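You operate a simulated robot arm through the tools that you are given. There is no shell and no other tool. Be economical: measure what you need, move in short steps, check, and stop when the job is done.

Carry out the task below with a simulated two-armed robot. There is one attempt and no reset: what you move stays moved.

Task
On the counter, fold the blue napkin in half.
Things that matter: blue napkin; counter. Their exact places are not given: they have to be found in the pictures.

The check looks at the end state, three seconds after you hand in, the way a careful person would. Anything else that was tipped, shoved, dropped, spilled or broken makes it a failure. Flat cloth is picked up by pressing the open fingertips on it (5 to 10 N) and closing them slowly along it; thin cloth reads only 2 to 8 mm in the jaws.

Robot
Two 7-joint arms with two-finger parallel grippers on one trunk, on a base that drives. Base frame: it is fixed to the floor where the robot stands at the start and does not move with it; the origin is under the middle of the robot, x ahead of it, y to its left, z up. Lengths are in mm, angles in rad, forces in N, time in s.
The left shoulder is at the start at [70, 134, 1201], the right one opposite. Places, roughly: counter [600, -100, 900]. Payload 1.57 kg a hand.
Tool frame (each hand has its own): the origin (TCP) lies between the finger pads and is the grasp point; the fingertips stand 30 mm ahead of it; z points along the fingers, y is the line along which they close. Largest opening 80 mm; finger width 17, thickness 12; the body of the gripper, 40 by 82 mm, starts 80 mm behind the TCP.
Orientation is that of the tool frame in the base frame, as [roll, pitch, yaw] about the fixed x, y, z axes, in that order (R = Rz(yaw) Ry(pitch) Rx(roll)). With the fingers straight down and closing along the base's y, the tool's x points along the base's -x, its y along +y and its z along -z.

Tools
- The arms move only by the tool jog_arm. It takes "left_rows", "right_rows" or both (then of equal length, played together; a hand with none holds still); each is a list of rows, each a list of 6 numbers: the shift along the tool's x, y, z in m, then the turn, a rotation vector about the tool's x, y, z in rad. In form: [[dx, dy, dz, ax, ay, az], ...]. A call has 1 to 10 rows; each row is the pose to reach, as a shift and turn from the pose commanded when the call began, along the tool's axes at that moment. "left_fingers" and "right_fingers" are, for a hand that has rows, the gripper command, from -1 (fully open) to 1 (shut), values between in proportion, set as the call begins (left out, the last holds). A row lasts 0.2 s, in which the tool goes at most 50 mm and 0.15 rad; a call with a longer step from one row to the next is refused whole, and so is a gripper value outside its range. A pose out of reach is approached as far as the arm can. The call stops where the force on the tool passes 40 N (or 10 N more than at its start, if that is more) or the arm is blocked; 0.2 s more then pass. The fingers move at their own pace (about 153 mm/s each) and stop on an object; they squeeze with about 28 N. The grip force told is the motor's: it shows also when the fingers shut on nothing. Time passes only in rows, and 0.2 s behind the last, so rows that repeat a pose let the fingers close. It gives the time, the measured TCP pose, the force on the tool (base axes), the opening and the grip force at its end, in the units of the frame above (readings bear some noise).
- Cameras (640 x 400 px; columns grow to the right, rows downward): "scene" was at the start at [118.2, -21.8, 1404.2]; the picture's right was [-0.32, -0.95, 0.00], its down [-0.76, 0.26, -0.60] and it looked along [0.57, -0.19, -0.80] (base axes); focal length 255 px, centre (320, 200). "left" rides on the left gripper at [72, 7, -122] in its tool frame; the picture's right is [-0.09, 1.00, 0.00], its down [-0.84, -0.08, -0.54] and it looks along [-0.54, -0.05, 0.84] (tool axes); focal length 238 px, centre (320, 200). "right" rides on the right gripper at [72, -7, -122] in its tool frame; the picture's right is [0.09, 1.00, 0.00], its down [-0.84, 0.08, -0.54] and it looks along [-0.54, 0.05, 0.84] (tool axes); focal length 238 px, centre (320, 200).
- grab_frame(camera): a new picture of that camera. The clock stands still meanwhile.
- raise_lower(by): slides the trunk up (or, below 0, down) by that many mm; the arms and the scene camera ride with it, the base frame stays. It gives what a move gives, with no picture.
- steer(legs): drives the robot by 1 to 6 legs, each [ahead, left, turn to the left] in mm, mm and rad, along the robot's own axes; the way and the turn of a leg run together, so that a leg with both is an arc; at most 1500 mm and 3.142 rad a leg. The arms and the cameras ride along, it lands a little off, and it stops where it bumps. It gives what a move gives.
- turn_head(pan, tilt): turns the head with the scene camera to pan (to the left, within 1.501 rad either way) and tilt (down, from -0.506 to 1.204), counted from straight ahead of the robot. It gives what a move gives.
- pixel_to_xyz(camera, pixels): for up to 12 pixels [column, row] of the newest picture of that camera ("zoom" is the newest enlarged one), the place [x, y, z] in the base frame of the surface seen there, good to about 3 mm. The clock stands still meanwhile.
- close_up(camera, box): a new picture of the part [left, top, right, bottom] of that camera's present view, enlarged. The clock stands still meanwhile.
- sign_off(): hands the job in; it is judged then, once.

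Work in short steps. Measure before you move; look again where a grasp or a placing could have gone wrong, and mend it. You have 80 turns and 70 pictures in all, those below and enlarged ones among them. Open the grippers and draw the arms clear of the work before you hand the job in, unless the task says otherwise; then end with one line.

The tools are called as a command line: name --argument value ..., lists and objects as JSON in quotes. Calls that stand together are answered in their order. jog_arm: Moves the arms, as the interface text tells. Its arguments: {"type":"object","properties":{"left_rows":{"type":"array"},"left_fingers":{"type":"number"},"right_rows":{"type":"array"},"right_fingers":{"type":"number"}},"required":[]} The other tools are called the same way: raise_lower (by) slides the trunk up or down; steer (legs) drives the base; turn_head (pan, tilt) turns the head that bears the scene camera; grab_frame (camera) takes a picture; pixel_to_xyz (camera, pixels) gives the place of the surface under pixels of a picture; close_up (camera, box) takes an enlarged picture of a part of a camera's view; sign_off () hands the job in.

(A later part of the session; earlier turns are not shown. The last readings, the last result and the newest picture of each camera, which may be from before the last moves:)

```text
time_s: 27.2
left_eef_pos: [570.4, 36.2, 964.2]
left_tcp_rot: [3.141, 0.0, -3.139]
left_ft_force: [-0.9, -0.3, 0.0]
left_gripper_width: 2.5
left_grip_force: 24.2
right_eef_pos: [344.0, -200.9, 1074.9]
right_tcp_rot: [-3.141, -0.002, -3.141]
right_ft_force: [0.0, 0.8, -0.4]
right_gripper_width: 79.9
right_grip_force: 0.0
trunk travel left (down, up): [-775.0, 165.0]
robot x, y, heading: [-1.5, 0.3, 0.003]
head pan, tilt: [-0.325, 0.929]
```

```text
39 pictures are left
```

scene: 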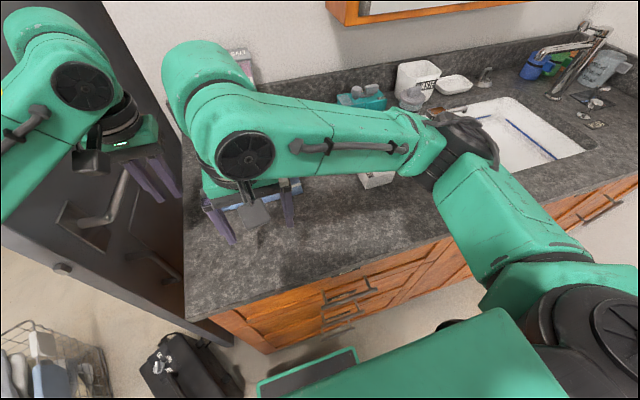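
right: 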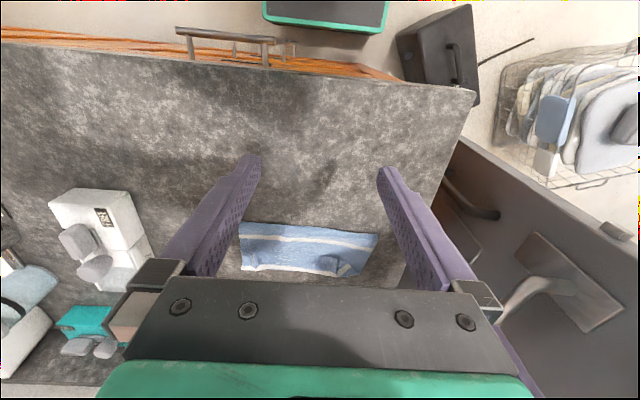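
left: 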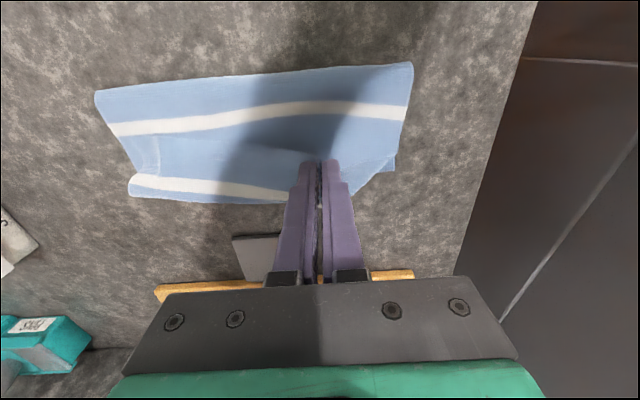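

It holds cloth (2.5 mm). I lift and draw it back towards the robot to re-open the fold, then look.

jog_arm --left_rows '[[0.01, 0, -0.02, 0, 0, 0], [0.025, 0.002, -0.04, 0, 0, 0], [0.045, 0.004, -0.052, 0, 0, 0], [0.065, 0.006, -0.058, 0, 0, 0], [0.085, 0.008, -0.06, 0, 0, 0], [0.105, 0.01, -0.055, 0, 0, 0], [0.125, 0.014, -0.045, 0, 0, 0], [0.125, 0.014, -0.045, 0, 0, 0]]'

grab_frame --camera "left"

grab_frame --camera "right"

```text
time_s: 29.0
left_eef_pos: [445.5, 52.3, 1006.2]
left_tcp_rot: [-3.141, -0.002, -3.14]
left_ft_force: [0.2, -0.3, 0.0]
left_gripper_width: 2.2
left_grip_force: 24.0
right_eef_pos: [343.1, -201.9, 1075.6]
right_tcp_rot: [-3.142, 0.0, 3.14]
right_ft_force: [0.1, -0.4, -1.3]
right_gripper_width: 80.0
right_grip_force: 0.3
trunk travel left (down, up): [-775.0, 165.0]
robot x, y, heading: [0.3, -3.7, -0.002]
head pan, tilt: [-0.325, 0.929]
```

```text
38 pictures are left
```

left: 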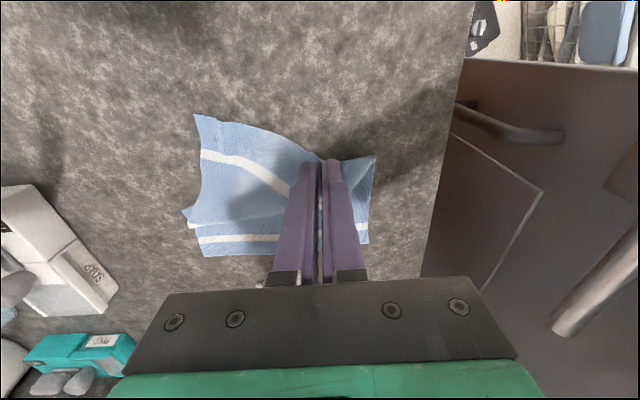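

```text
37 pictures are left
```

right: 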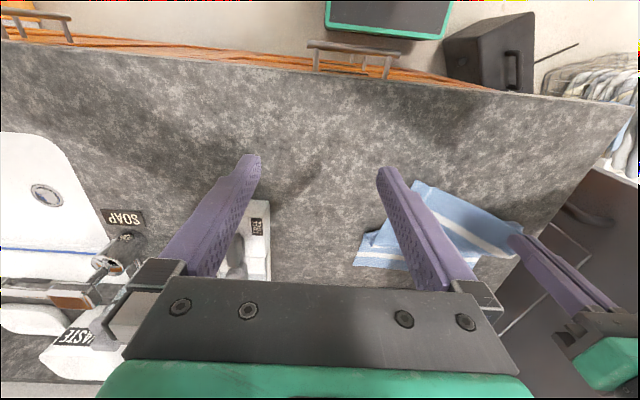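

It is unfolding nicely. I continue back to x≈365 and lower to the counter.

jog_arm --left_rows '[[0.02, 0.003, 0.01, 0, 0, 0], [0.04, 0.006, 0.022, 0, 0, 0], [0.058, 0.009, 0.037, 0, 0, 0], [0.073, 0.012, 0.053, 0, 0, 0], [0.08, 0.014, 0.066, 0, 0, 0], [0.083, 0.015, 0.07, 0, 0, 0], [0.083, 0.015, 0.07, 0, 0, 0]]'

grab_frame --camera "left"

```text
time_s: 30.6
left_eef_pos: [362.2, 63.6, 937.1]
left_tcp_rot: [3.141, -0.001, 3.14]
left_ft_force: [0.1, 0.0, 0.7]
left_gripper_width: 2.0
left_grip_force: 23.3
right_eef_pos: [343.9, -199.9, 1075.1]
right_tcp_rot: [-3.14, 0.0, -3.141]
right_ft_force: [0.6, 0.0, -0.1]
right_gripper_width: 79.9
right_grip_force: 0.0
trunk travel left (down, up): [-775.0, 165.0]
robot x, y, heading: [-0.2, 1.6, -0.002]
head pan, tilt: [-0.325, 0.929]
```

```text
36 pictures are left
```

left: 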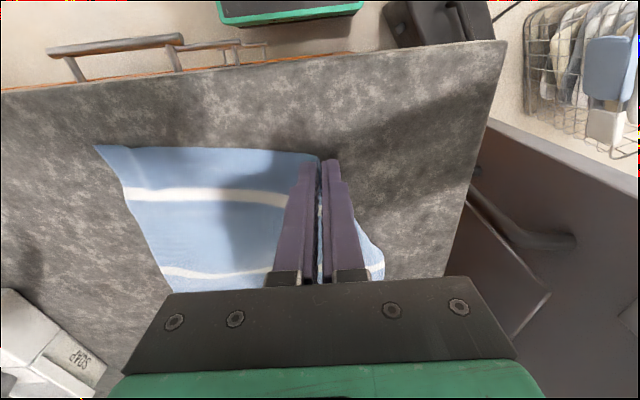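

The whole napkin is laid back nearly flat. I release and lift the left hand away to inspect.

jog_arm --left_rows '[[0, 0, 0.003, 0, 0, 0], [0, 0, 0.003, 0, 0, 0], [0, 0, 0.003, 0, 0, 0]]' --left_fingers 0.7

jog_arm --left_rows '[[0, 0, -0.01, 0, 0, 0], [0, 0, -0.03, 0, 0, 0], [0, 0, -0.07, 0, 0, 0], [0, 0.03, -0.1, 0, 0, 0], [0, 0.07, -0.12, 0, 0, 0], [0, 0.12, -0.12, 0, 0, 0], [0, 0.15, -0.12, 0, 0, 0]]' --left_fingers 0.5

grab_frame --camera "scene"

close_up --camera "scene" --box '[180, 130, 356, 300]'

```text
time_s: 31.4
left_eef_pos: [363.9, 64.8, 933.4]
left_tcp_rot: [-3.141, 0.0, -3.141]
left_ft_force: [0.7, 0.7, -0.2]
left_gripper_width: 12.2
left_grip_force: 0.1
right_eef_pos: [343.2, -201.4, 1075.1]
right_tcp_rot: [3.141, 0.001, -3.141]
right_ft_force: [-0.4, 0.4, 0.0]
right_gripper_width: 80.0
right_grip_force: 0.0
trunk travel left (down, up): [-775.0, 165.0]
robot x, y, heading: [-2.3, 1.7, -0.003]
head pan, tilt: [-0.325, 0.929]
```

```text
time_s: 33.0
left_eef_pos: [360.9, 215.0, 1055.5]
left_tcp_rot: [3.141, -0.001, -3.141]
left_ft_force: [0.3, 0.9, -1.1]
left_gripper_width: 19.8
left_grip_force: 0.0
right_eef_pos: [343.3, -199.2, 1076.1]
right_tcp_rot: [-3.139, 0.002, -3.141]
right_ft_force: [-0.1, 0.0, -0.1]
right_gripper_width: 80.4
right_grip_force: 0.2
trunk travel left (down, up): [-775.0, 165.0]
robot x, y, heading: [0.7, 0.5, 0.005]
head pan, tilt: [-0.325, 0.929]
```

```text
35 pictures are left
```

scene: 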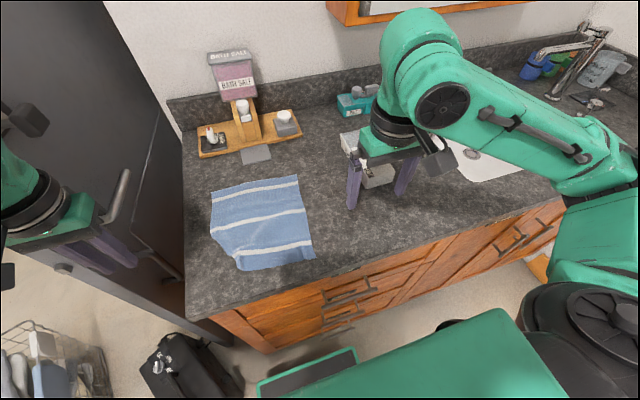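

```text
2.35 times, centred on (268, 215) of scene
```

zoom: 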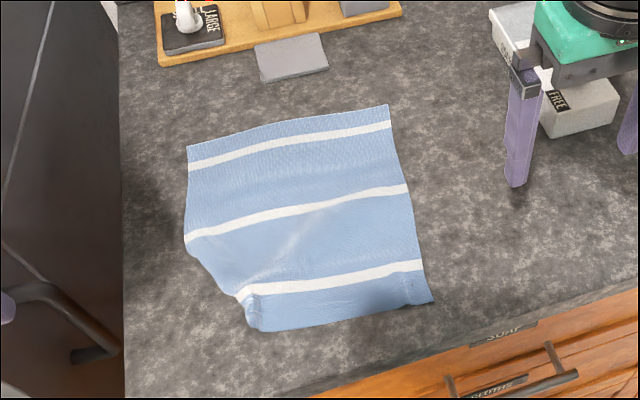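

Nearly flat again; the near-left corner at (250,330) is pulled in/tucked. I look closer and measure.

close_up --camera "scene" --box '[205, 220, 325, 295]'

pixel_to_xyz --camera "zoom" --pixels '[[40, 60], [150, 170], [172, 265], [400, 240], [555, 185], [180, 200], [490, 110], [20, 20], [300, 250], [175, 220]]'

pixel_to_xyz --camera "scene" --pixels '[[211, 193], [297, 177], [254, 184], [314, 257], [212, 230], [303, 210]]'

```text
5.33 times, centred on (265, 258) of scene
```

zoom: 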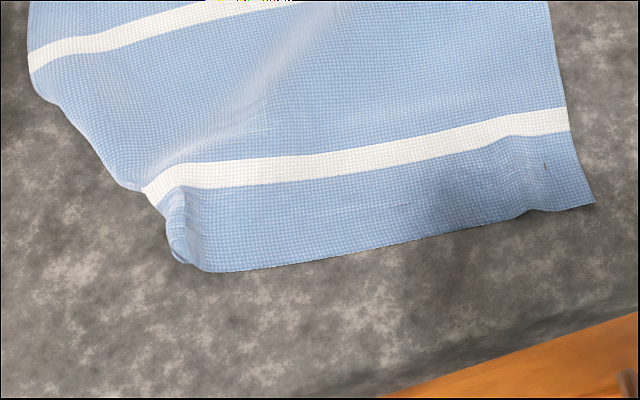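

```text
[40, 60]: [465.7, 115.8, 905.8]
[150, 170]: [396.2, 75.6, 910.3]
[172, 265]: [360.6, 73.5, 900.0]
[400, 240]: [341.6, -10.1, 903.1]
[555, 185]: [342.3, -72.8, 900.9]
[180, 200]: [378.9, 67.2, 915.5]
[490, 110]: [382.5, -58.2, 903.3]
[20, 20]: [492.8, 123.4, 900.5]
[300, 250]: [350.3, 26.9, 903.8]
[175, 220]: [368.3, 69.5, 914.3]
```

```text
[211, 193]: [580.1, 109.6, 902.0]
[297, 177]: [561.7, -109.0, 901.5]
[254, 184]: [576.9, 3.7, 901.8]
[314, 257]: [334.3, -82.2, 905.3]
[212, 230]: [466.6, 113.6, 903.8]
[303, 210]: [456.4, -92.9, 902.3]
```

The near-left corner is tucked under (fold line from about (450,105) to (360,73)); the rest is flat. I grasp the near edge where it is a single layer, at (362, 20), to lift it and let the corner fall out.

jog_arm --left_rows '[[0, -0.04, 0, 0, 0, 0], [0, -0.08, 0, 0, 0, 0], [0, -0.12, 0, 0, 0, 0], [0, -0.16, 0.015, 0, 0, 0], [0, -0.193, 0.045, 0, 0, 0], [0, -0.193, 0.085, 0, 0, 0], [0, -0.193, 0.105, 0, 0, 0], [0, -0.193, 0.105, 0, 0, 0]]' --left_fingers 0.15

grab_frame --camera "left"

```text
time_s: 34.8
left_eef_pos: [361.0, 20.8, 947.0]
left_tcp_rot: [3.141, 0.0, -3.141]
left_ft_force: [-0.5, 0.5, 0.0]
left_gripper_width: 33.9
left_grip_force: 0.1
right_eef_pos: [343.9, -200.7, 1076.0]
right_tcp_rot: [3.141, 0.001, -3.141]
right_ft_force: [-0.7, -0.2, 0.2]
right_gripper_width: 80.1
right_grip_force: 0.0
trunk travel left (down, up): [-775.0, 165.0]
robot x, y, heading: [3.0, 1.3, -0.0]
head pan, tilt: [-0.325, 0.929]
```

```text
32 pictures are left
```

left: 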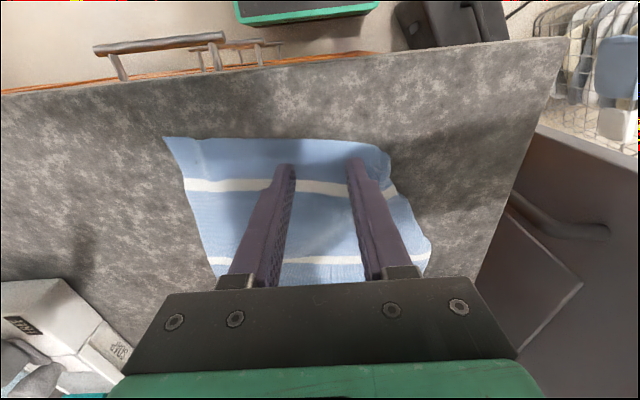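

Fingers are over the single layer near the edge. I lower to contact.

jog_arm --left_rows '[[0.002, 0, 0.007, 0, 0, 0], [0.002, 0, 0.013, 0, 0, 0], [0.002, 0, 0.0155, 0, 0, 0], [0.002, 0, 0.0155, 0, 0, 0]]'

```text
time_s: 35.8
left_eef_pos: [360.9, 21.5, 932.1]
left_tcp_rot: [-3.141, 0.0, -3.141]
left_ft_force: [-0.4, -0.1, -0.3]
left_gripper_width: 34.0
left_grip_force: 0.0
right_eef_pos: [343.8, -199.8, 1075.8]
right_tcp_rot: [3.141, -0.002, -3.141]
right_ft_force: [1.0, -0.4, 0.4]
right_gripper_width: 79.8
right_grip_force: 0.0
trunk travel left (down, up): [-775.0, 165.0]
robot x, y, heading: [-2.9, 1.4, 0.001]
head pan, tilt: [-0.325, 0.929]
```

Slightly more.

jog_arm --left_rows '[[0, 0, 0.0015, 0, 0, 0], [0, 0, 0.0015, 0, 0, 0]]'

```text
time_s: 36.4
left_eef_pos: [361.0, 22.8, 931.9]
left_tcp_rot: [3.141, 0.0, 3.141]
left_ft_force: [0.7, 0.2, 0.8]
left_gripper_width: 34.0
left_grip_force: 0.1
right_eef_pos: [343.4, -200.7, 1075.0]
right_tcp_rot: [3.142, 0.001, -3.141]
right_ft_force: [-0.2, 0.5, 0.1]
right_gripper_width: 80.0
right_grip_force: 0.2
trunk travel left (down, up): [-775.0, 165.0]
robot x, y, heading: [-2.6, -1.6, -0.001]
head pan, tilt: [-0.325, 0.929]
```

Just at contact; I press 1 mm more while starting to close, then close in stages and lift slightly.

jog_arm --left_rows '[[0, 0, 0.001, 0, 0, 0], [0, 0, 0.001, 0, 0, 0]]'

jog_arm --left_rows '[[0, 0, 0, 0, 0, 0], [0, 0, 0, 0, 0, 0]]' --left_fingers 0.35

jog_arm --left_rows '[[0, 0, 0, 0, 0, 0], [0, 0, 0, 0, 0, 0]]' --left_fingers 0.55

jog_arm --left_rows '[[0, 0, 0, 0, 0, 0], [0, 0, 0, 0, 0, 0]]' --left_fingers 0.75

jog_arm --left_rows '[[0, 0, 0, 0, 0, 0], [0, 0, 0, 0, 0, 0], [0, 0, 0, 0, 0, 0], [0, 0, -0.02, 0, 0, 0]]' --left_fingers 1

grab_frame --camera "left"

```text
time_s: 37.0
left_eef_pos: [360.3, 21.2, 931.3]
left_tcp_rot: [-3.14, -0.001, -3.141]
left_ft_force: [0.5, -0.7, 4.1]
left_gripper_width: 33.7
left_grip_force: 0.0
right_eef_pos: [342.2, -199.9, 1075.0]
right_tcp_rot: [-3.141, -0.002, -3.141]
right_ft_force: [0.1, -0.2, 0.1]
right_gripper_width: 80.1
right_grip_force: 0.0
trunk travel left (down, up): [-775.0, 165.0]
robot x, y, heading: [3.0, 3.0, -0.001]
head pan, tilt: [-0.325, 0.929]
```

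```text
time_s: 37.6
left_eef_pos: [360.8, 22.4, 932.4]
left_tcp_rot: [3.14, 0.0, -3.141]
left_ft_force: [0.1, -0.6, 6.2]
left_gripper_width: 25.4
left_grip_force: 0.0
right_eef_pos: [342.3, -199.9, 1075.3]
right_tcp_rot: [3.14, 0.002, 3.141]
right_ft_force: [0.5, 0.1, -0.1]
right_gripper_width: 79.9
right_grip_force: 0.1
trunk travel left (down, up): [-775.0, 165.0]
robot x, y, heading: [0.9, 3.4, 0.001]
head pan, tilt: [-0.325, 0.929]
```

```text
time_s: 38.2
left_eef_pos: [360.2, 21.1, 931.7]
left_tcp_rot: [-3.141, 0.001, 3.141]
left_ft_force: [0.9, -1.2, 7.6]
left_gripper_width: 16.9
left_grip_force: 0.1
right_eef_pos: [343.0, -200.5, 1076.4]
right_tcp_rot: [-3.14, 0.002, 3.141]
right_ft_force: [-0.3, -0.2, -0.2]
right_gripper_width: 80.0
right_grip_force: 0.0
trunk travel left (down, up): [-775.0, 165.0]
robot x, y, heading: [-0.2, -2.4, -0.002]
head pan, tilt: [-0.325, 0.929]
```

```text
time_s: 38.8
left_eef_pos: [360.2, 22.0, 930.7]
left_tcp_rot: [3.141, 0.0, -3.141]
left_ft_force: [0.0, -1.1, 7.7]
left_gripper_width: 8.9
left_grip_force: 0.0
right_eef_pos: [342.6, -200.0, 1076.8]
right_tcp_rot: [-3.141, 0.001, -3.141]
right_ft_force: [-0.6, 0.2, -0.7]
right_gripper_width: 80.0
right_grip_force: 0.1
trunk travel left (down, up): [-775.0, 165.0]
robot x, y, heading: [-2.8, 1.2, -0.003]
head pan, tilt: [-0.325, 0.929]
```

```text
time_s: 39.8
left_eef_pos: [360.9, 22.5, 950.5]
left_tcp_rot: [3.141, -0.001, -3.141]
left_ft_force: [0.9, -0.9, -0.6]
left_gripper_width: 1.9
left_grip_force: 24.0
right_eef_pos: [343.4, -200.1, 1075.0]
right_tcp_rot: [-3.141, 0.0, -3.141]
right_ft_force: [0.3, -0.2, -0.1]
right_gripper_width: 80.1
right_grip_force: 0.0
trunk travel left (down, up): [-775.0, 165.0]
robot x, y, heading: [3.3, -1.4, 0.001]
head pan, tilt: [-0.325, 0.929]
```

```text
31 pictures are left
```

left: 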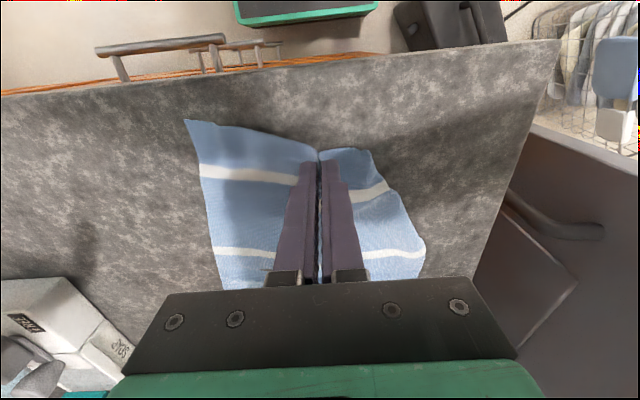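

Held. I lift it about 95 mm and shift to the left so the tucked corner can hang free.

jog_arm --left_rows '[[-0.01, 0.01, -0.02, 0, 0, 0], [-0.025, 0.02, -0.045, 0, 0, 0], [-0.04, 0.03, -0.07, 0, 0, 0], [-0.05, 0.045, -0.09, 0, 0, 0], [-0.05, 0.06, -0.095, 0, 0, 0], [-0.05, 0.07, -0.095, 0, 0, 0], [-0.05, 0.07, -0.095, 0, 0, 0], [-0.05, 0.07, -0.095, 0, 0, 0]]'

grab_frame --camera "scene"

grab_frame --camera "left"

```text
time_s: 41.6
left_eef_pos: [410.7, 93.3, 1046.9]
left_tcp_rot: [-3.141, 0.001, -3.142]
left_ft_force: [-0.7, 0.0, -1.0]
left_gripper_width: 2.1
left_grip_force: 23.5
right_eef_pos: [342.8, -200.0, 1075.7]
right_tcp_rot: [-3.14, -0.001, -3.141]
right_ft_force: [-0.6, 0.0, 0.9]
right_gripper_width: 80.0
right_grip_force: 0.1
trunk travel left (down, up): [-775.0, 165.0]
robot x, y, heading: [0.5, -3.6, 0.003]
head pan, tilt: [-0.325, 0.929]
```

```text
30 pictures are left
```

scene: 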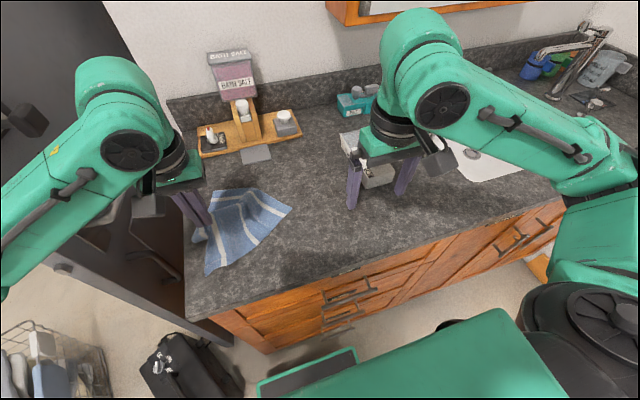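

```text
29 pictures are left
```

left: 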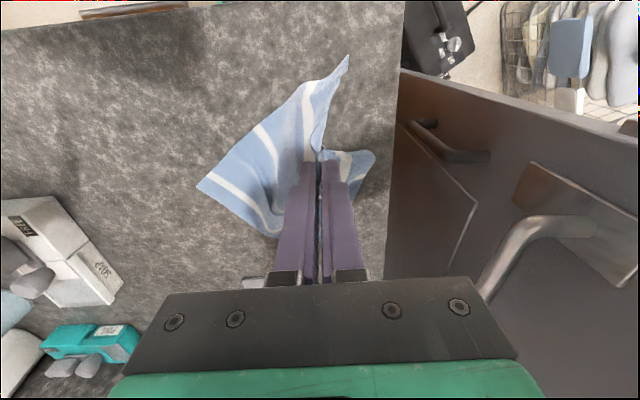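

The corner now hangs free. I lower it while moving back right and towards the robot, so the corner trails out to the left.

jog_arm --left_rows '[[0.01, -0.01, 0.02, 0, 0, 0], [0.022, -0.022, 0.04, 0, 0, 0], [0.034, -0.035, 0.06, 0, 0, 0], [0.045, -0.048, 0.078, 0, 0, 0], [0.054, -0.058, 0.094, 0, 0, 0], [0.06, -0.066, 0.106, 0, 0, 0], [0.066, -0.072, 0.11, 0, 0, 0], [0.066, -0.072, 0.11, 0, 0, 0]]'

grab_frame --camera "left"

grab_frame --camera "scene"

```text
time_s: 43.4
left_eef_pos: [343.3, 19.5, 935.5]
left_tcp_rot: [3.14, 0.002, -3.141]
left_ft_force: [0.9, 0.0, -0.3]
left_gripper_width: 2.1
left_grip_force: 23.5
right_eef_pos: [343.9, -200.5, 1075.5]
right_tcp_rot: [3.141, -0.001, 3.142]
right_ft_force: [0.0, 0.3, -0.8]
right_gripper_width: 80.1
right_grip_force: 0.1
trunk travel left (down, up): [-775.0, 165.0]
robot x, y, heading: [-1.7, -0.2, 0.001]
head pan, tilt: [-0.325, 0.929]
```

```text
28 pictures are left
```

left: 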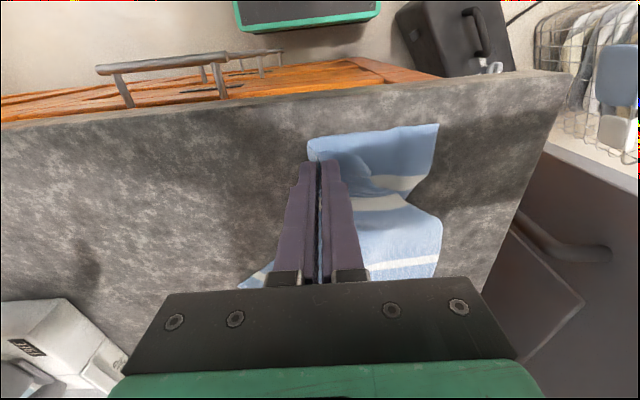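

```text
27 pictures are left
```

scene: 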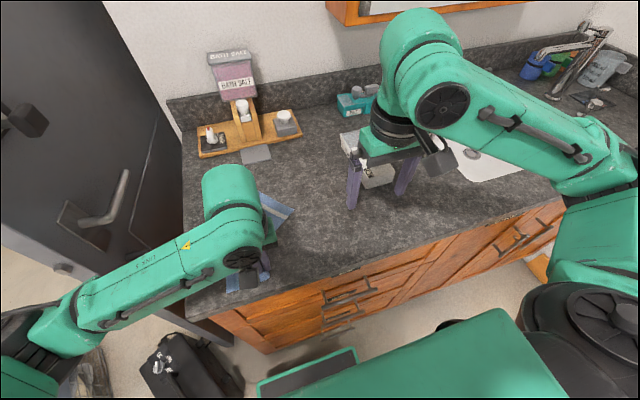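

The left corner is now out, but the right side went under. I release, retreat and look.

jog_arm --left_rows '[[0, 0, 0.002, 0, 0, 0], [0, 0, 0.002, 0, 0, 0], [0, 0, 0.002, 0, 0, 0]]' --left_fingers 0.7

jog_arm --left_rows '[[0, 0, -0.01, 0, 0, 0], [0, 0, -0.03, 0, 0, 0], [0, 0.01, -0.07, 0, 0, 0], [0, 0.05, -0.09, 0, 0, 0], [0, 0.095, -0.1, 0, 0, 0], [0, 0.14, -0.1, 0, 0, 0], [0, 0.18, -0.1, 0, 0, 0], [0, 0.2, -0.1, 0, 0, 0]]' --left_fingers 0.5

close_up --camera "scene" --box '[180, 170, 340, 300]'

pixel_to_xyz --camera "zoom" --pixels '[[140, 460], [200, 400], [100, 300], [300, 200], [200, 250]]'

```text
time_s: 44.2
left_eef_pos: [343.5, 20.8, 934.6]
left_tcp_rot: [-3.14, 0.001, 3.142]
left_ft_force: [-0.4, 0.2, 0.8]
left_gripper_width: 12.1
left_grip_force: 0.0
right_eef_pos: [343.5, -199.9, 1075.1]
right_tcp_rot: [3.141, 0.0, 3.14]
right_ft_force: [-0.4, 0.1, 0.5]
right_gripper_width: 80.0
right_grip_force: 0.1
trunk travel left (down, up): [-775.0, 165.0]
robot x, y, heading: [-2.3, 1.7, -0.002]
head pan, tilt: [-0.325, 0.929]
```

```text
time_s: 46.0
left_eef_pos: [347.1, 220.3, 1032.7]
left_tcp_rot: [-3.141, 0.0, -3.141]
left_ft_force: [0.5, 0.0, 0.8]
left_gripper_width: 20.0
left_grip_force: 0.1
right_eef_pos: [343.2, -200.1, 1076.5]
right_tcp_rot: [3.141, 0.0, -3.141]
right_ft_force: [0.0, 0.5, 0.2]
right_gripper_width: 80.3
right_grip_force: 0.0
trunk travel left (down, up): [-775.0, 165.0]
robot x, y, heading: [-0.7, 0.4, -0.005]
head pan, tilt: [-0.325, 0.929]
```

```text
3.08 times, centred on (260, 235) of scene
```

zoom: 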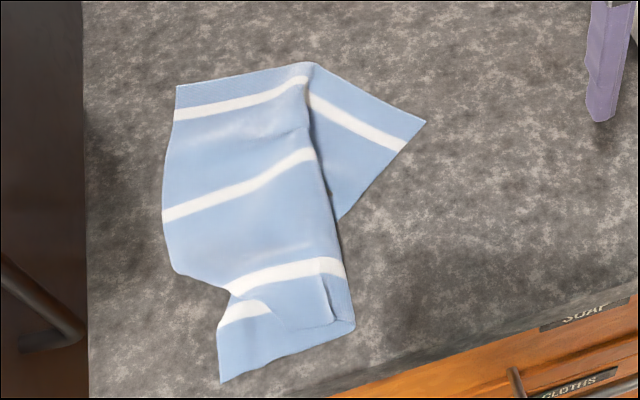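

```text
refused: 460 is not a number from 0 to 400
```

The right side is folded under along a line from the far edge to the near edge. I measure the key points.

pixel_to_xyz --camera "zoom" --pixels '[[222, 378], [350, 322], [300, 345], [335, 295], [178, 90], [310, 68], [422, 122], [340, 215], [165, 215], [240, 340], [270, 300], [332, 180]]'

```text
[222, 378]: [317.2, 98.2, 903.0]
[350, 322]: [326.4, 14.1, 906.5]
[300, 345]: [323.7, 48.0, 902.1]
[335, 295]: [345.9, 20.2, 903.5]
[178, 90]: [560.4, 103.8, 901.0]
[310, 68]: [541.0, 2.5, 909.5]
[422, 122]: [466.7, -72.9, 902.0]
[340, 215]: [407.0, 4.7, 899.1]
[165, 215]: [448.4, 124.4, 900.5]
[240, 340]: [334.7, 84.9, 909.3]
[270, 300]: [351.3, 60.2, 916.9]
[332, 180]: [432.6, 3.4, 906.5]
```

Now I understand the shape: the far-left corner (560,104) and far-right corner (467,-73) are both free single layers. Best cure: grip these two corners, lift the napkin clear so it hangs straight, and lay it down as a fold. I bring the left hand to (545,82) and the right, turned 45°, to (476,-47).

jog_arm --left_rows '[[-0.0283, -0.0197, 0.0104, 0, 0, 0], [-0.0566, -0.0394, 0.0209, 0, 0, 0], [-0.0849, -0.0591, 0.0313, 0, 0, 0], [-0.1131, -0.0789, 0.0417, 0, 0, 0], [-0.1414, -0.0986, 0.0521, 0, 0, 0], [-0.1697, -0.1183, 0.0626, 0, 0, 0], [-0.198, -0.138, 0.073, 0, 0, 0], [-0.198, -0.138, 0.073, 0, 0, 0]]' --right_rows '[[-0.019, 0.0219, 0.0159, 0, 0, 0.112], [-0.038, 0.0437, 0.0317, 0, 0, 0.224], [-0.057, 0.0656, 0.0476, 0, 0, 0.336], [-0.076, 0.0874, 0.0634, 0, 0, 0.448], [-0.095, 0.1093, 0.0793, 0, 0, 0.56], [-0.114, 0.1311, 0.0951, 0, 0, 0.672], [-0.133, 0.153, 0.111, 0, 0, 0.785], [-0.133, 0.153, 0.111, 0, 0, 0.785]]' --left_fingers 0.2 --right_fingers 0.2

grab_frame --camera "left"

grab_frame --camera "right"

```text
time_s: 47.8
left_eef_pos: [543.1, 80.7, 961.5]
left_tcp_rot: [-3.141, 0.003, -3.141]
left_ft_force: [0.1, -0.9, 0.5]
left_gripper_width: 31.9
left_grip_force: 0.0
right_eef_pos: [475.6, -46.9, 966.8]
right_tcp_rot: [-3.14, 0.002, 2.356]
right_ft_force: [0.2, -0.6, 0.5]
right_gripper_width: 32.0
right_grip_force: 0.0
trunk travel left (down, up): [-775.0, 165.0]
robot x, y, heading: [-0.6, 1.3, -0.001]
head pan, tilt: [-0.325, 0.929]
```

```text
25 pictures are left
```

left: 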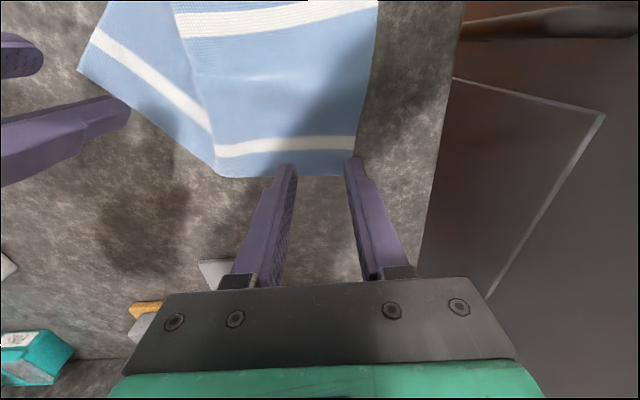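

```text
24 pictures are left
```

right: 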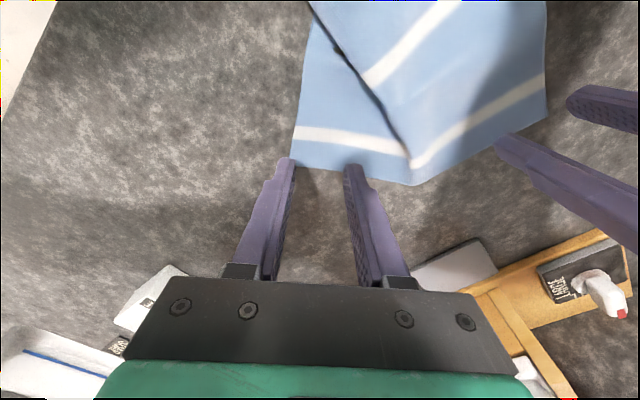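

Accounting for parallax, tips will land about 20 mm inside the edges, with outer fingers at the side borders. I shift both inward ~7 mm and slightly forward, and descend to just above the cloth.

jog_arm --left_rows '[[-0.003, -0.004, 0.012, 0, 0, 0], [-0.006, -0.007, 0.024, 0, 0, 0], [-0.006, -0.007, 0.0285, 0, 0, 0], [-0.006, -0.007, 0.0285, 0, 0, 0]]' --right_rows '[[-0.002, 0.004, 0.015, 0, 0, 0], [-0.004, 0.008, 0.029, 0, 0, 0], [-0.004, 0.008, 0.034, 0, 0, 0], [-0.004, 0.008, 0.034, 0, 0, 0]]'

grab_frame --camera "left"

grab_frame --camera "right"

```text
time_s: 48.8
left_eef_pos: [547.7, 73.7, 932.4]
left_tcp_rot: [-3.141, 0.0, 3.142]
left_ft_force: [0.0, -0.1, -0.2]
left_gripper_width: 32.1
left_grip_force: 0.0
right_eef_pos: [484.8, -43.6, 930.9]
right_tcp_rot: [3.141, 0.001, 2.357]
right_ft_force: [0.5, -1.8, 3.8]
right_gripper_width: 32.2
right_grip_force: 0.1
trunk travel left (down, up): [-775.0, 165.0]
robot x, y, heading: [1.0, -0.7, -0.001]
head pan, tilt: [-0.325, 0.929]
```

```text
23 pictures are left
```

left: 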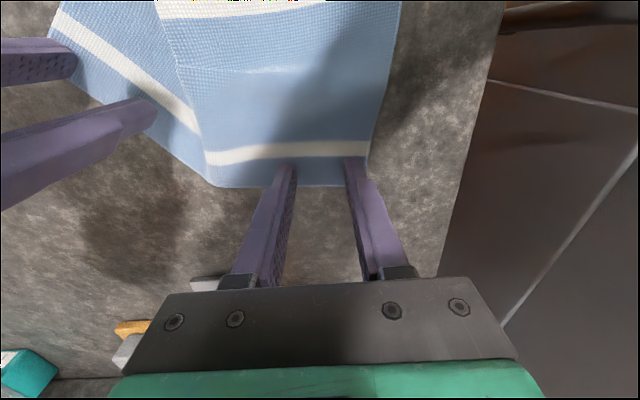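

```text
22 pictures are left
```

right: 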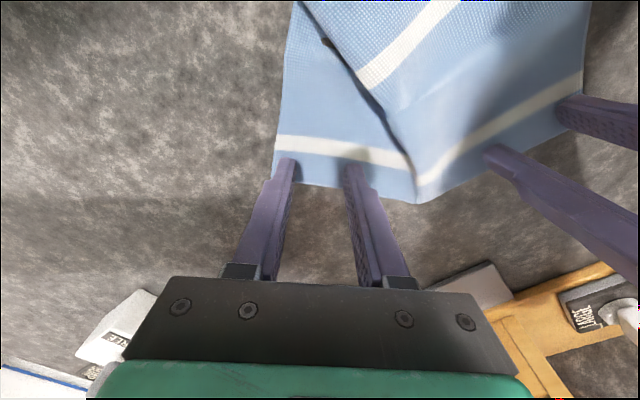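

Both are well placed; the right already presses with 3.8 N. I press the left 2 mm.

jog_arm --left_rows '[[0, 0, 0.002, 0, 0, 0], [0, 0, 0.002, 0, 0, 0]]' --right_rows '[[0, 0, 0, 0, 0, 0], [0, 0, 0, 0, 0, 0]]'

```text
time_s: 49.4
left_eef_pos: [547.4, 74.3, 931.2]
left_tcp_rot: [3.142, 0.001, 3.141]
left_ft_force: [0.8, -1.1, 3.3]
left_gripper_width: 32.1
left_grip_force: 0.1
right_eef_pos: [483.7, -43.4, 932.0]
right_tcp_rot: [3.141, 0.002, 2.357]
right_ft_force: [1.1, 0.0, 3.2]
right_gripper_width: 31.9
right_grip_force: 0.0
trunk travel left (down, up): [-775.0, 165.0]
robot x, y, heading: [4.3, 1.3, 0.0]
head pan, tilt: [-0.325, 0.929]
```

Both at ~3 N; I add 0.4 mm and close in stages.

jog_arm --left_rows '[[0, 0, 0.0004, 0, 0, 0], [0, 0, 0.0004, 0, 0, 0]]' --right_rows '[[0, 0, 0.0004, 0, 0, 0], [0, 0, 0.0004, 0, 0, 0]]' --left_fingers 0.4 --right_fingers 0.4

jog_arm --left_rows '[[0, 0, 0, 0, 0, 0], [0, 0, 0, 0, 0, 0]]' --right_rows '[[0, 0, 0, 0, 0, 0], [0, 0, 0, 0, 0, 0]]' --left_fingers 0.6 --right_fingers 0.6

jog_arm --left_rows '[[0, 0, 0, 0, 0, 0], [0, 0, 0, 0, 0, 0]]' --right_rows '[[0, 0, 0, 0, 0, 0], [0, 0, 0, 0, 0, 0]]' --left_fingers 0.8 --right_fingers 0.8

jog_arm --left_rows '[[0, 0, 0, 0, 0, 0], [0, 0, 0, 0, 0, 0], [0, 0, 0, 0, 0, 0], [0, 0, -0.01, 0, 0, 0], [0, 0, -0.03, 0, 0, 0]]' --right_rows '[[0, 0, 0, 0, 0, 0], [0, 0, 0, 0, 0, 0], [0, 0, 0, 0, 0, 0], [0, 0, -0.01, 0, 0, 0], [0, 0, -0.03, 0, 0, 0]]' --left_fingers 1 --right_fingers 1

grab_frame --camera "left"

grab_frame --camera "right"

```text
time_s: 50.0
left_eef_pos: [546.9, 74.2, 930.6]
left_tcp_rot: [3.14, 0.001, -3.142]
left_ft_force: [1.9, 0.2, 8.1]
left_gripper_width: 23.2
left_grip_force: 0.0
right_eef_pos: [484.7, -44.1, 932.0]
right_tcp_rot: [3.14, 0.003, 2.354]
right_ft_force: [0.4, 0.8, 5.7]
right_gripper_width: 23.3
right_grip_force: 0.1
trunk travel left (down, up): [-775.0, 165.0]
robot x, y, heading: [-0.0, 0.1, -0.002]
head pan, tilt: [-0.325, 0.929]
```

```text
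time_s: 50.6
left_eef_pos: [547.4, 74.8, 932.1]
left_tcp_rot: [-3.142, 0.002, 3.141]
left_ft_force: [0.3, -0.2, 7.5]
left_gripper_width: 15.0
left_grip_force: 0.0
right_eef_pos: [482.9, -44.8, 931.1]
right_tcp_rot: [3.138, 0.002, 2.356]
right_ft_force: [0.3, 0.0, 6.8]
right_gripper_width: 15.2
right_grip_force: 0.0
trunk travel left (down, up): [-775.0, 165.0]
robot x, y, heading: [2.6, -0.5, -0.001]
head pan, tilt: [-0.325, 0.929]
```

```text
time_s: 51.2
left_eef_pos: [546.3, 75.1, 932.4]
left_tcp_rot: [-3.141, 0.002, -3.141]
left_ft_force: [0.2, -1.8, 8.2]
left_gripper_width: 8.1
left_grip_force: 0.0
right_eef_pos: [483.9, -43.4, 930.6]
right_tcp_rot: [3.14, 0.002, 2.357]
right_ft_force: [0.6, 0.9, 6.7]
right_gripper_width: 8.0
right_grip_force: 0.0
trunk travel left (down, up): [-775.0, 165.0]
robot x, y, heading: [1.7, 1.0, 0.002]
head pan, tilt: [-0.325, 0.929]
```

```text
time_s: 52.4
left_eef_pos: [548.6, 76.1, 959.9]
left_tcp_rot: [-3.141, 0.001, -3.141]
left_ft_force: [-2.0, -4.3, -0.3]
left_gripper_width: 2.1
left_grip_force: 23.3
right_eef_pos: [481.6, -45.0, 959.4]
right_tcp_rot: [3.14, -0.001, 2.357]
right_ft_force: [1.5, 5.4, -0.1]
right_gripper_width: 1.6
right_grip_force: 23.7
trunk travel left (down, up): [-775.0, 165.0]
robot x, y, heading: [-1.3, 1.6, -0.001]
head pan, tilt: [-0.325, 0.929]
```

```text
21 pictures are left
```

left: 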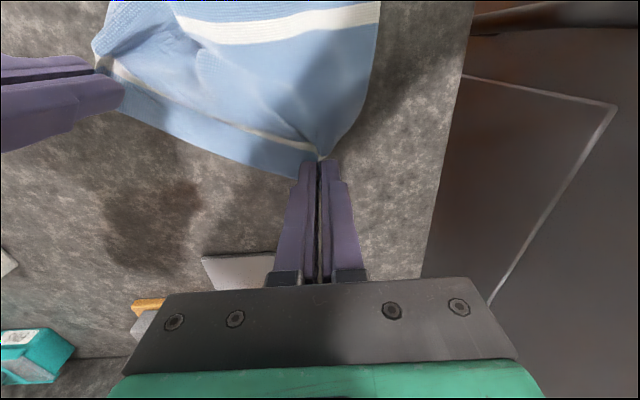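

```text
20 pictures are left
```

right: 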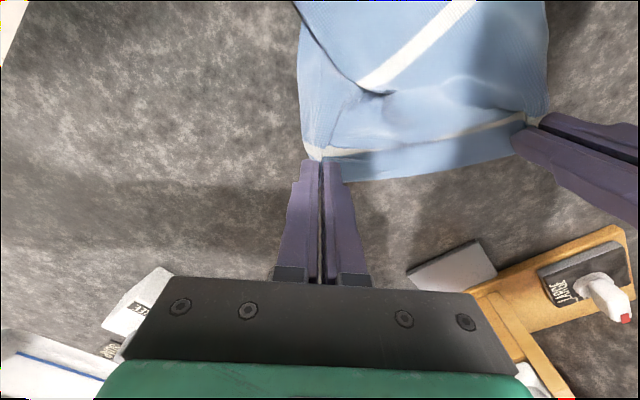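

The far edge is held at both corners (hands ~138 mm apart, nearly taut). I lift slowly while turning the right hand back and aligning both at x≈520.

jog_arm --left_rows '[[0.0035, -0.0012, -0.015, 0, 0, 0], [0.007, -0.0025, -0.03, 0, 0, 0], [0.0105, -0.0037, -0.045, 0, 0, 0], [0.014, -0.005, -0.06, 0, 0, 0], [0.0175, -0.0062, -0.075, 0, 0, 0], [0.021, -0.0075, -0.09, 0, 0, 0], [0.0245, -0.0087, -0.105, 0, 0, 0], [0.028, -0.01, -0.12, 0, 0, 0], [0.028, -0.01, -0.12, 0, 0, 0]]' --right_rows '[[-0.0054, 0.0013, -0.015, 0, 0, -0.098], [-0.0108, 0.0026, -0.03, 0, 0, -0.196], [-0.0162, 0.004, -0.045, 0, 0, -0.294], [-0.0216, 0.0053, -0.06, 0, 0, -0.392], [-0.0269, 0.0066, -0.075, 0, 0, -0.49], [-0.0323, 0.008, -0.09, 0, 0, -0.588], [-0.0377, 0.0093, -0.105, 0, 0, -0.686], [-0.0431, 0.0106, -0.12, 0, 0, -0.785], [-0.0431, 0.0106, -0.12, 0, 0, -0.785]]'

```text
time_s: 54.4
left_eef_pos: [520.2, 64.7, 1081.0]
left_tcp_rot: [3.141, 0.0, -3.142]
left_ft_force: [-0.2, -2.9, 0.5]
left_gripper_width: 1.9
left_grip_force: 23.7
right_eef_pos: [523.4, -65.0, 1077.1]
right_tcp_rot: [3.142, -0.001, -3.139]
right_ft_force: [-1.2, 2.3, 0.3]
right_gripper_width: 2.1
right_grip_force: 23.4
trunk travel left (down, up): [-775.0, 165.0]
robot x, y, heading: [-0.7, 0.3, 0.002]
head pan, tilt: [-0.325, 0.929]
```

Both hold with a light stretch. I lift another 110 mm so the napkin hangs free, and look.

jog_arm --left_rows '[[0, 0, -0.02, 0, 0, 0], [0, 0, -0.04, 0, 0, 0], [0, 0, -0.06, 0, 0, 0], [0, 0, -0.08, 0, 0, 0], [0, 0, -0.1, 0, 0, 0], [0, 0, -0.112, 0, 0, 0], [0, 0, -0.112, 0, 0, 0], [0, 0, -0.112, 0, 0, 0]]' --right_rows '[[0, 0, -0.02, 0, 0, 0], [0, 0, -0.04, 0, 0, 0], [0, 0, -0.06, 0, 0, 0], [0, 0, -0.08, 0, 0, 0], [0, 0, -0.1, 0, 0, 0], [0, 0, -0.116, 0, 0, 0], [0, 0, -0.116, 0, 0, 0], [0, 0, -0.116, 0, 0, 0]]'

grab_frame --camera "scene"

grab_frame --camera "right"

```text
time_s: 56.2
left_eef_pos: [520.9, 64.3, 1192.2]
left_tcp_rot: [3.141, 0.0, -3.141]
left_ft_force: [0.1, -3.3, -0.3]
left_gripper_width: 2.0
left_grip_force: 23.8
right_eef_pos: [522.2, -67.9, 1195.7]
right_tcp_rot: [-3.141, 0.0, 3.141]
right_ft_force: [0.0, 2.2, -0.6]
right_gripper_width: 1.9
right_grip_force: 23.2
trunk travel left (down, up): [-775.0, 165.0]
robot x, y, heading: [1.8, -0.1, 0.001]
head pan, tilt: [-0.325, 0.929]
```

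```text
19 pictures are left
```

scene: 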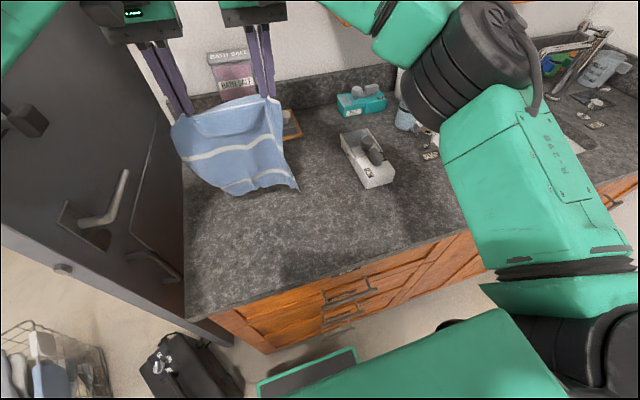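

```text
18 pictures are left
```

right: 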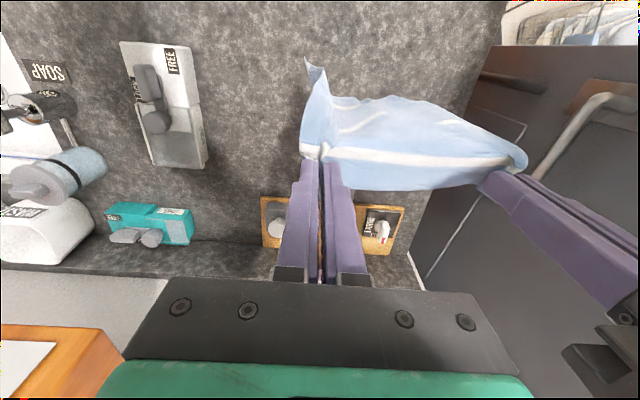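

It hangs unfolded. I measure the hanging lower edge and sides.

pixel_to_xyz --camera "scene" --pixels '[[297, 188], [228, 192], [262, 190], [180, 145], [182, 125], [265, 105], [280, 140], [240, 150]]'

close_up --camera "scene" --box '[150, 80, 320, 210]'

```text
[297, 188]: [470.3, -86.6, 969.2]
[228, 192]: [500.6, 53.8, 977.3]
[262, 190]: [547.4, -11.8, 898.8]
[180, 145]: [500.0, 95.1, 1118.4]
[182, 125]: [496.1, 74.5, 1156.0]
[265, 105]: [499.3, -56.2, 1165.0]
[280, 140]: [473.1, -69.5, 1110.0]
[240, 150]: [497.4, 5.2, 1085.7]
```

```text
3.08 times, centred on (235, 145) of scene
```

zoom: 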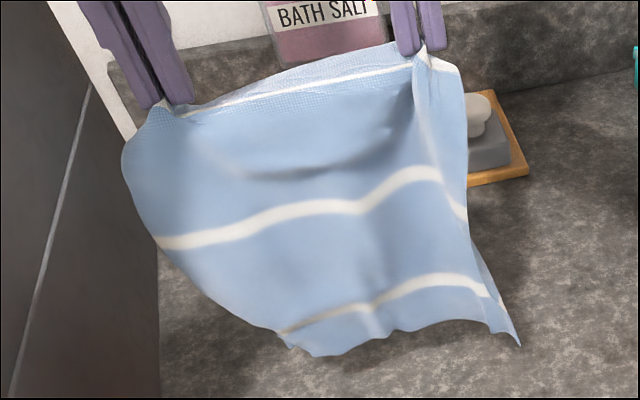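

The napkin hangs straight, its hem ~60 mm above the counter. Plan: touch the hem down far, lay the first half moving towards me, then lay the second half back over it. First I move to x≈565 and lower until the hem nearly touches.

jog_arm --left_rows '[[-0.01, 0, 0.008, 0, 0, 0], [-0.02, 0, 0.016, 0, 0, 0], [-0.03, 0, 0.026, 0, 0, 0], [-0.04, 0, 0.038, 0, 0, 0], [-0.045, 0, 0.05, 0, 0, 0], [-0.045, 0, 0.056, 0, 0, 0], [-0.045, 0, 0.056, 0, 0, 0], [-0.045, 0, 0.056, 0, 0, 0]]' --right_rows '[[-0.01, 0, 0.008, 0, 0, 0], [-0.02, 0, 0.016, 0, 0, 0], [-0.03, 0, 0.026, 0, 0, 0], [-0.04, 0, 0.038, 0, 0, 0], [-0.045, 0, 0.052, 0, 0, 0], [-0.045, 0, 0.06, 0, 0, 0], [-0.045, 0, 0.06, 0, 0, 0], [-0.045, 0, 0.06, 0, 0, 0]]'

close_up --camera "scene" --box '[150, 60, 350, 220]'

pixel_to_xyz --camera "zoom" --pixels '[[300, 300], [200, 300], [250, 280]]'

```text
time_s: 58.0
left_eef_pos: [566.3, 66.7, 1135.0]
left_tcp_rot: [3.141, -0.004, -3.137]
left_ft_force: [1.4, -6.8, -0.7]
left_gripper_width: 1.9
left_grip_force: 23.6
right_eef_pos: [570.1, -68.0, 1135.3]
right_tcp_rot: [3.138, 0.0, 3.136]
right_ft_force: [-0.1, 7.0, 0.3]
right_gripper_width: 2.1
right_grip_force: 23.7
trunk travel left (down, up): [-775.0, 165.0]
robot x, y, heading: [-4.6, -1.2, 0.003]
head pan, tilt: [-0.325, 0.929]
```

```text
2.50 times, centred on (250, 140) of scene
```

zoom: 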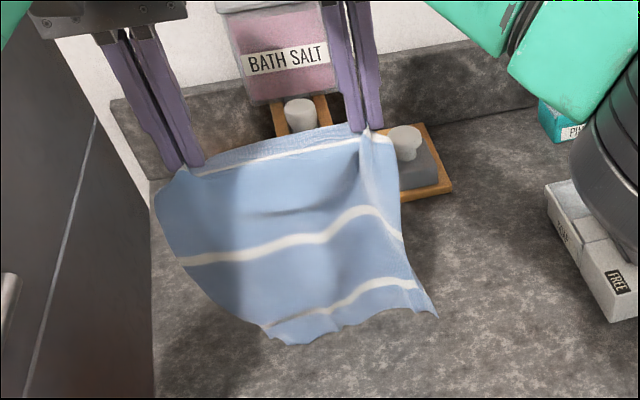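

```text
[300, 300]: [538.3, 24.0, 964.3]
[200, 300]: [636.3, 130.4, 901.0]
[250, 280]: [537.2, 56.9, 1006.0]
```

The lower-left part seems turned behind; I check with the left camera.

grab_frame --camera "left"

pixel_to_xyz --camera "zoom" --pixels '[[292, 338], [360, 318], [430, 315], [265, 320], [220, 290], [180, 240], [165, 200], [385, 310], [400, 240]]'

```text
15 pictures are left
```

left: 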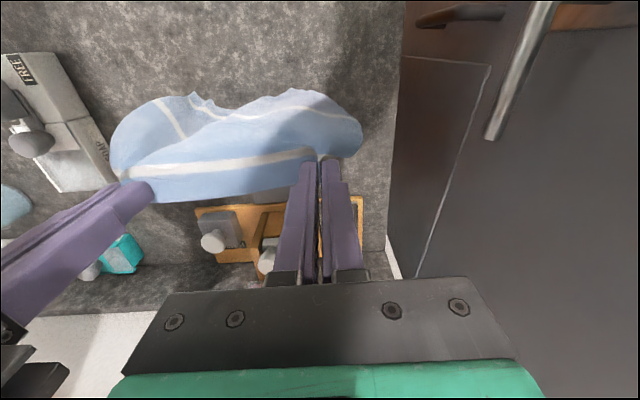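

```text
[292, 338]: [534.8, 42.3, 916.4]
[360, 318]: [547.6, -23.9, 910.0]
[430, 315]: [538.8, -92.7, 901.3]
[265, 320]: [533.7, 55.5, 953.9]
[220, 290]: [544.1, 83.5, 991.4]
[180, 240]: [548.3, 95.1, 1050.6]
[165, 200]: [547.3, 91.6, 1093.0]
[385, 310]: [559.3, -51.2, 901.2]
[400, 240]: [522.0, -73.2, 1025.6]
```

The hem's left end curls behind (hem visible only from y≈42 to -93). I lift 70 mm and shake sideways to let it fall open, then look again.

jog_arm --left_rows '[[0.01, 0, -0.035, 0, 0, 0], [0.02, 0, -0.07, 0, 0, 0], [0.02, -0.045, -0.07, 0, 0, 0], [0.02, 0, -0.07, 0, 0, 0], [0.02, 0.045, -0.07, 0, 0, 0], [0.02, 0, -0.07, 0, 0, 0], [0.02, -0.045, -0.07, 0, 0, 0], [0.02, 0, -0.07, 0, 0, 0], [0.02, 0, -0.07, 0, 0, 0], [0.02, 0, -0.07, 0, 0, 0]]' --right_rows '[[0.01, 0, -0.035, 0, 0, 0], [0.02, 0, -0.07, 0, 0, 0], [0.02, -0.045, -0.07, 0, 0, 0], [0.02, 0, -0.07, 0, 0, 0], [0.02, 0.045, -0.07, 0, 0, 0], [0.02, 0, -0.07, 0, 0, 0], [0.02, -0.045, -0.07, 0, 0, 0], [0.02, 0, -0.07, 0, 0, 0], [0.02, 0, -0.07, 0, 0, 0], [0.02, 0, -0.07, 0, 0, 0]]'

close_up --camera "scene" --box '[140, 60, 340, 220]'

```text
time_s: 60.2
left_eef_pos: [544.7, 57.9, 1203.6]
left_tcp_rot: [3.139, -0.002, 3.142]
left_ft_force: [0.8, -3.9, -0.1]
left_gripper_width: 1.9
left_grip_force: 24.0
right_eef_pos: [547.3, -73.9, 1204.7]
right_tcp_rot: [3.135, -0.001, 3.138]
right_ft_force: [-0.5, 2.7, 0.1]
right_gripper_width: 2.0
right_grip_force: 23.8
trunk travel left (down, up): [-775.0, 165.0]
robot x, y, heading: [-0.9, -2.0, 0.001]
head pan, tilt: [-0.325, 0.929]
```

```text
2.50 times, centred on (240, 140) of scene
```

zoom: 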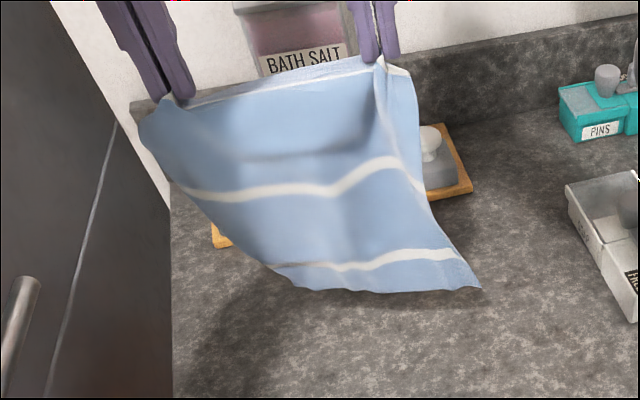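

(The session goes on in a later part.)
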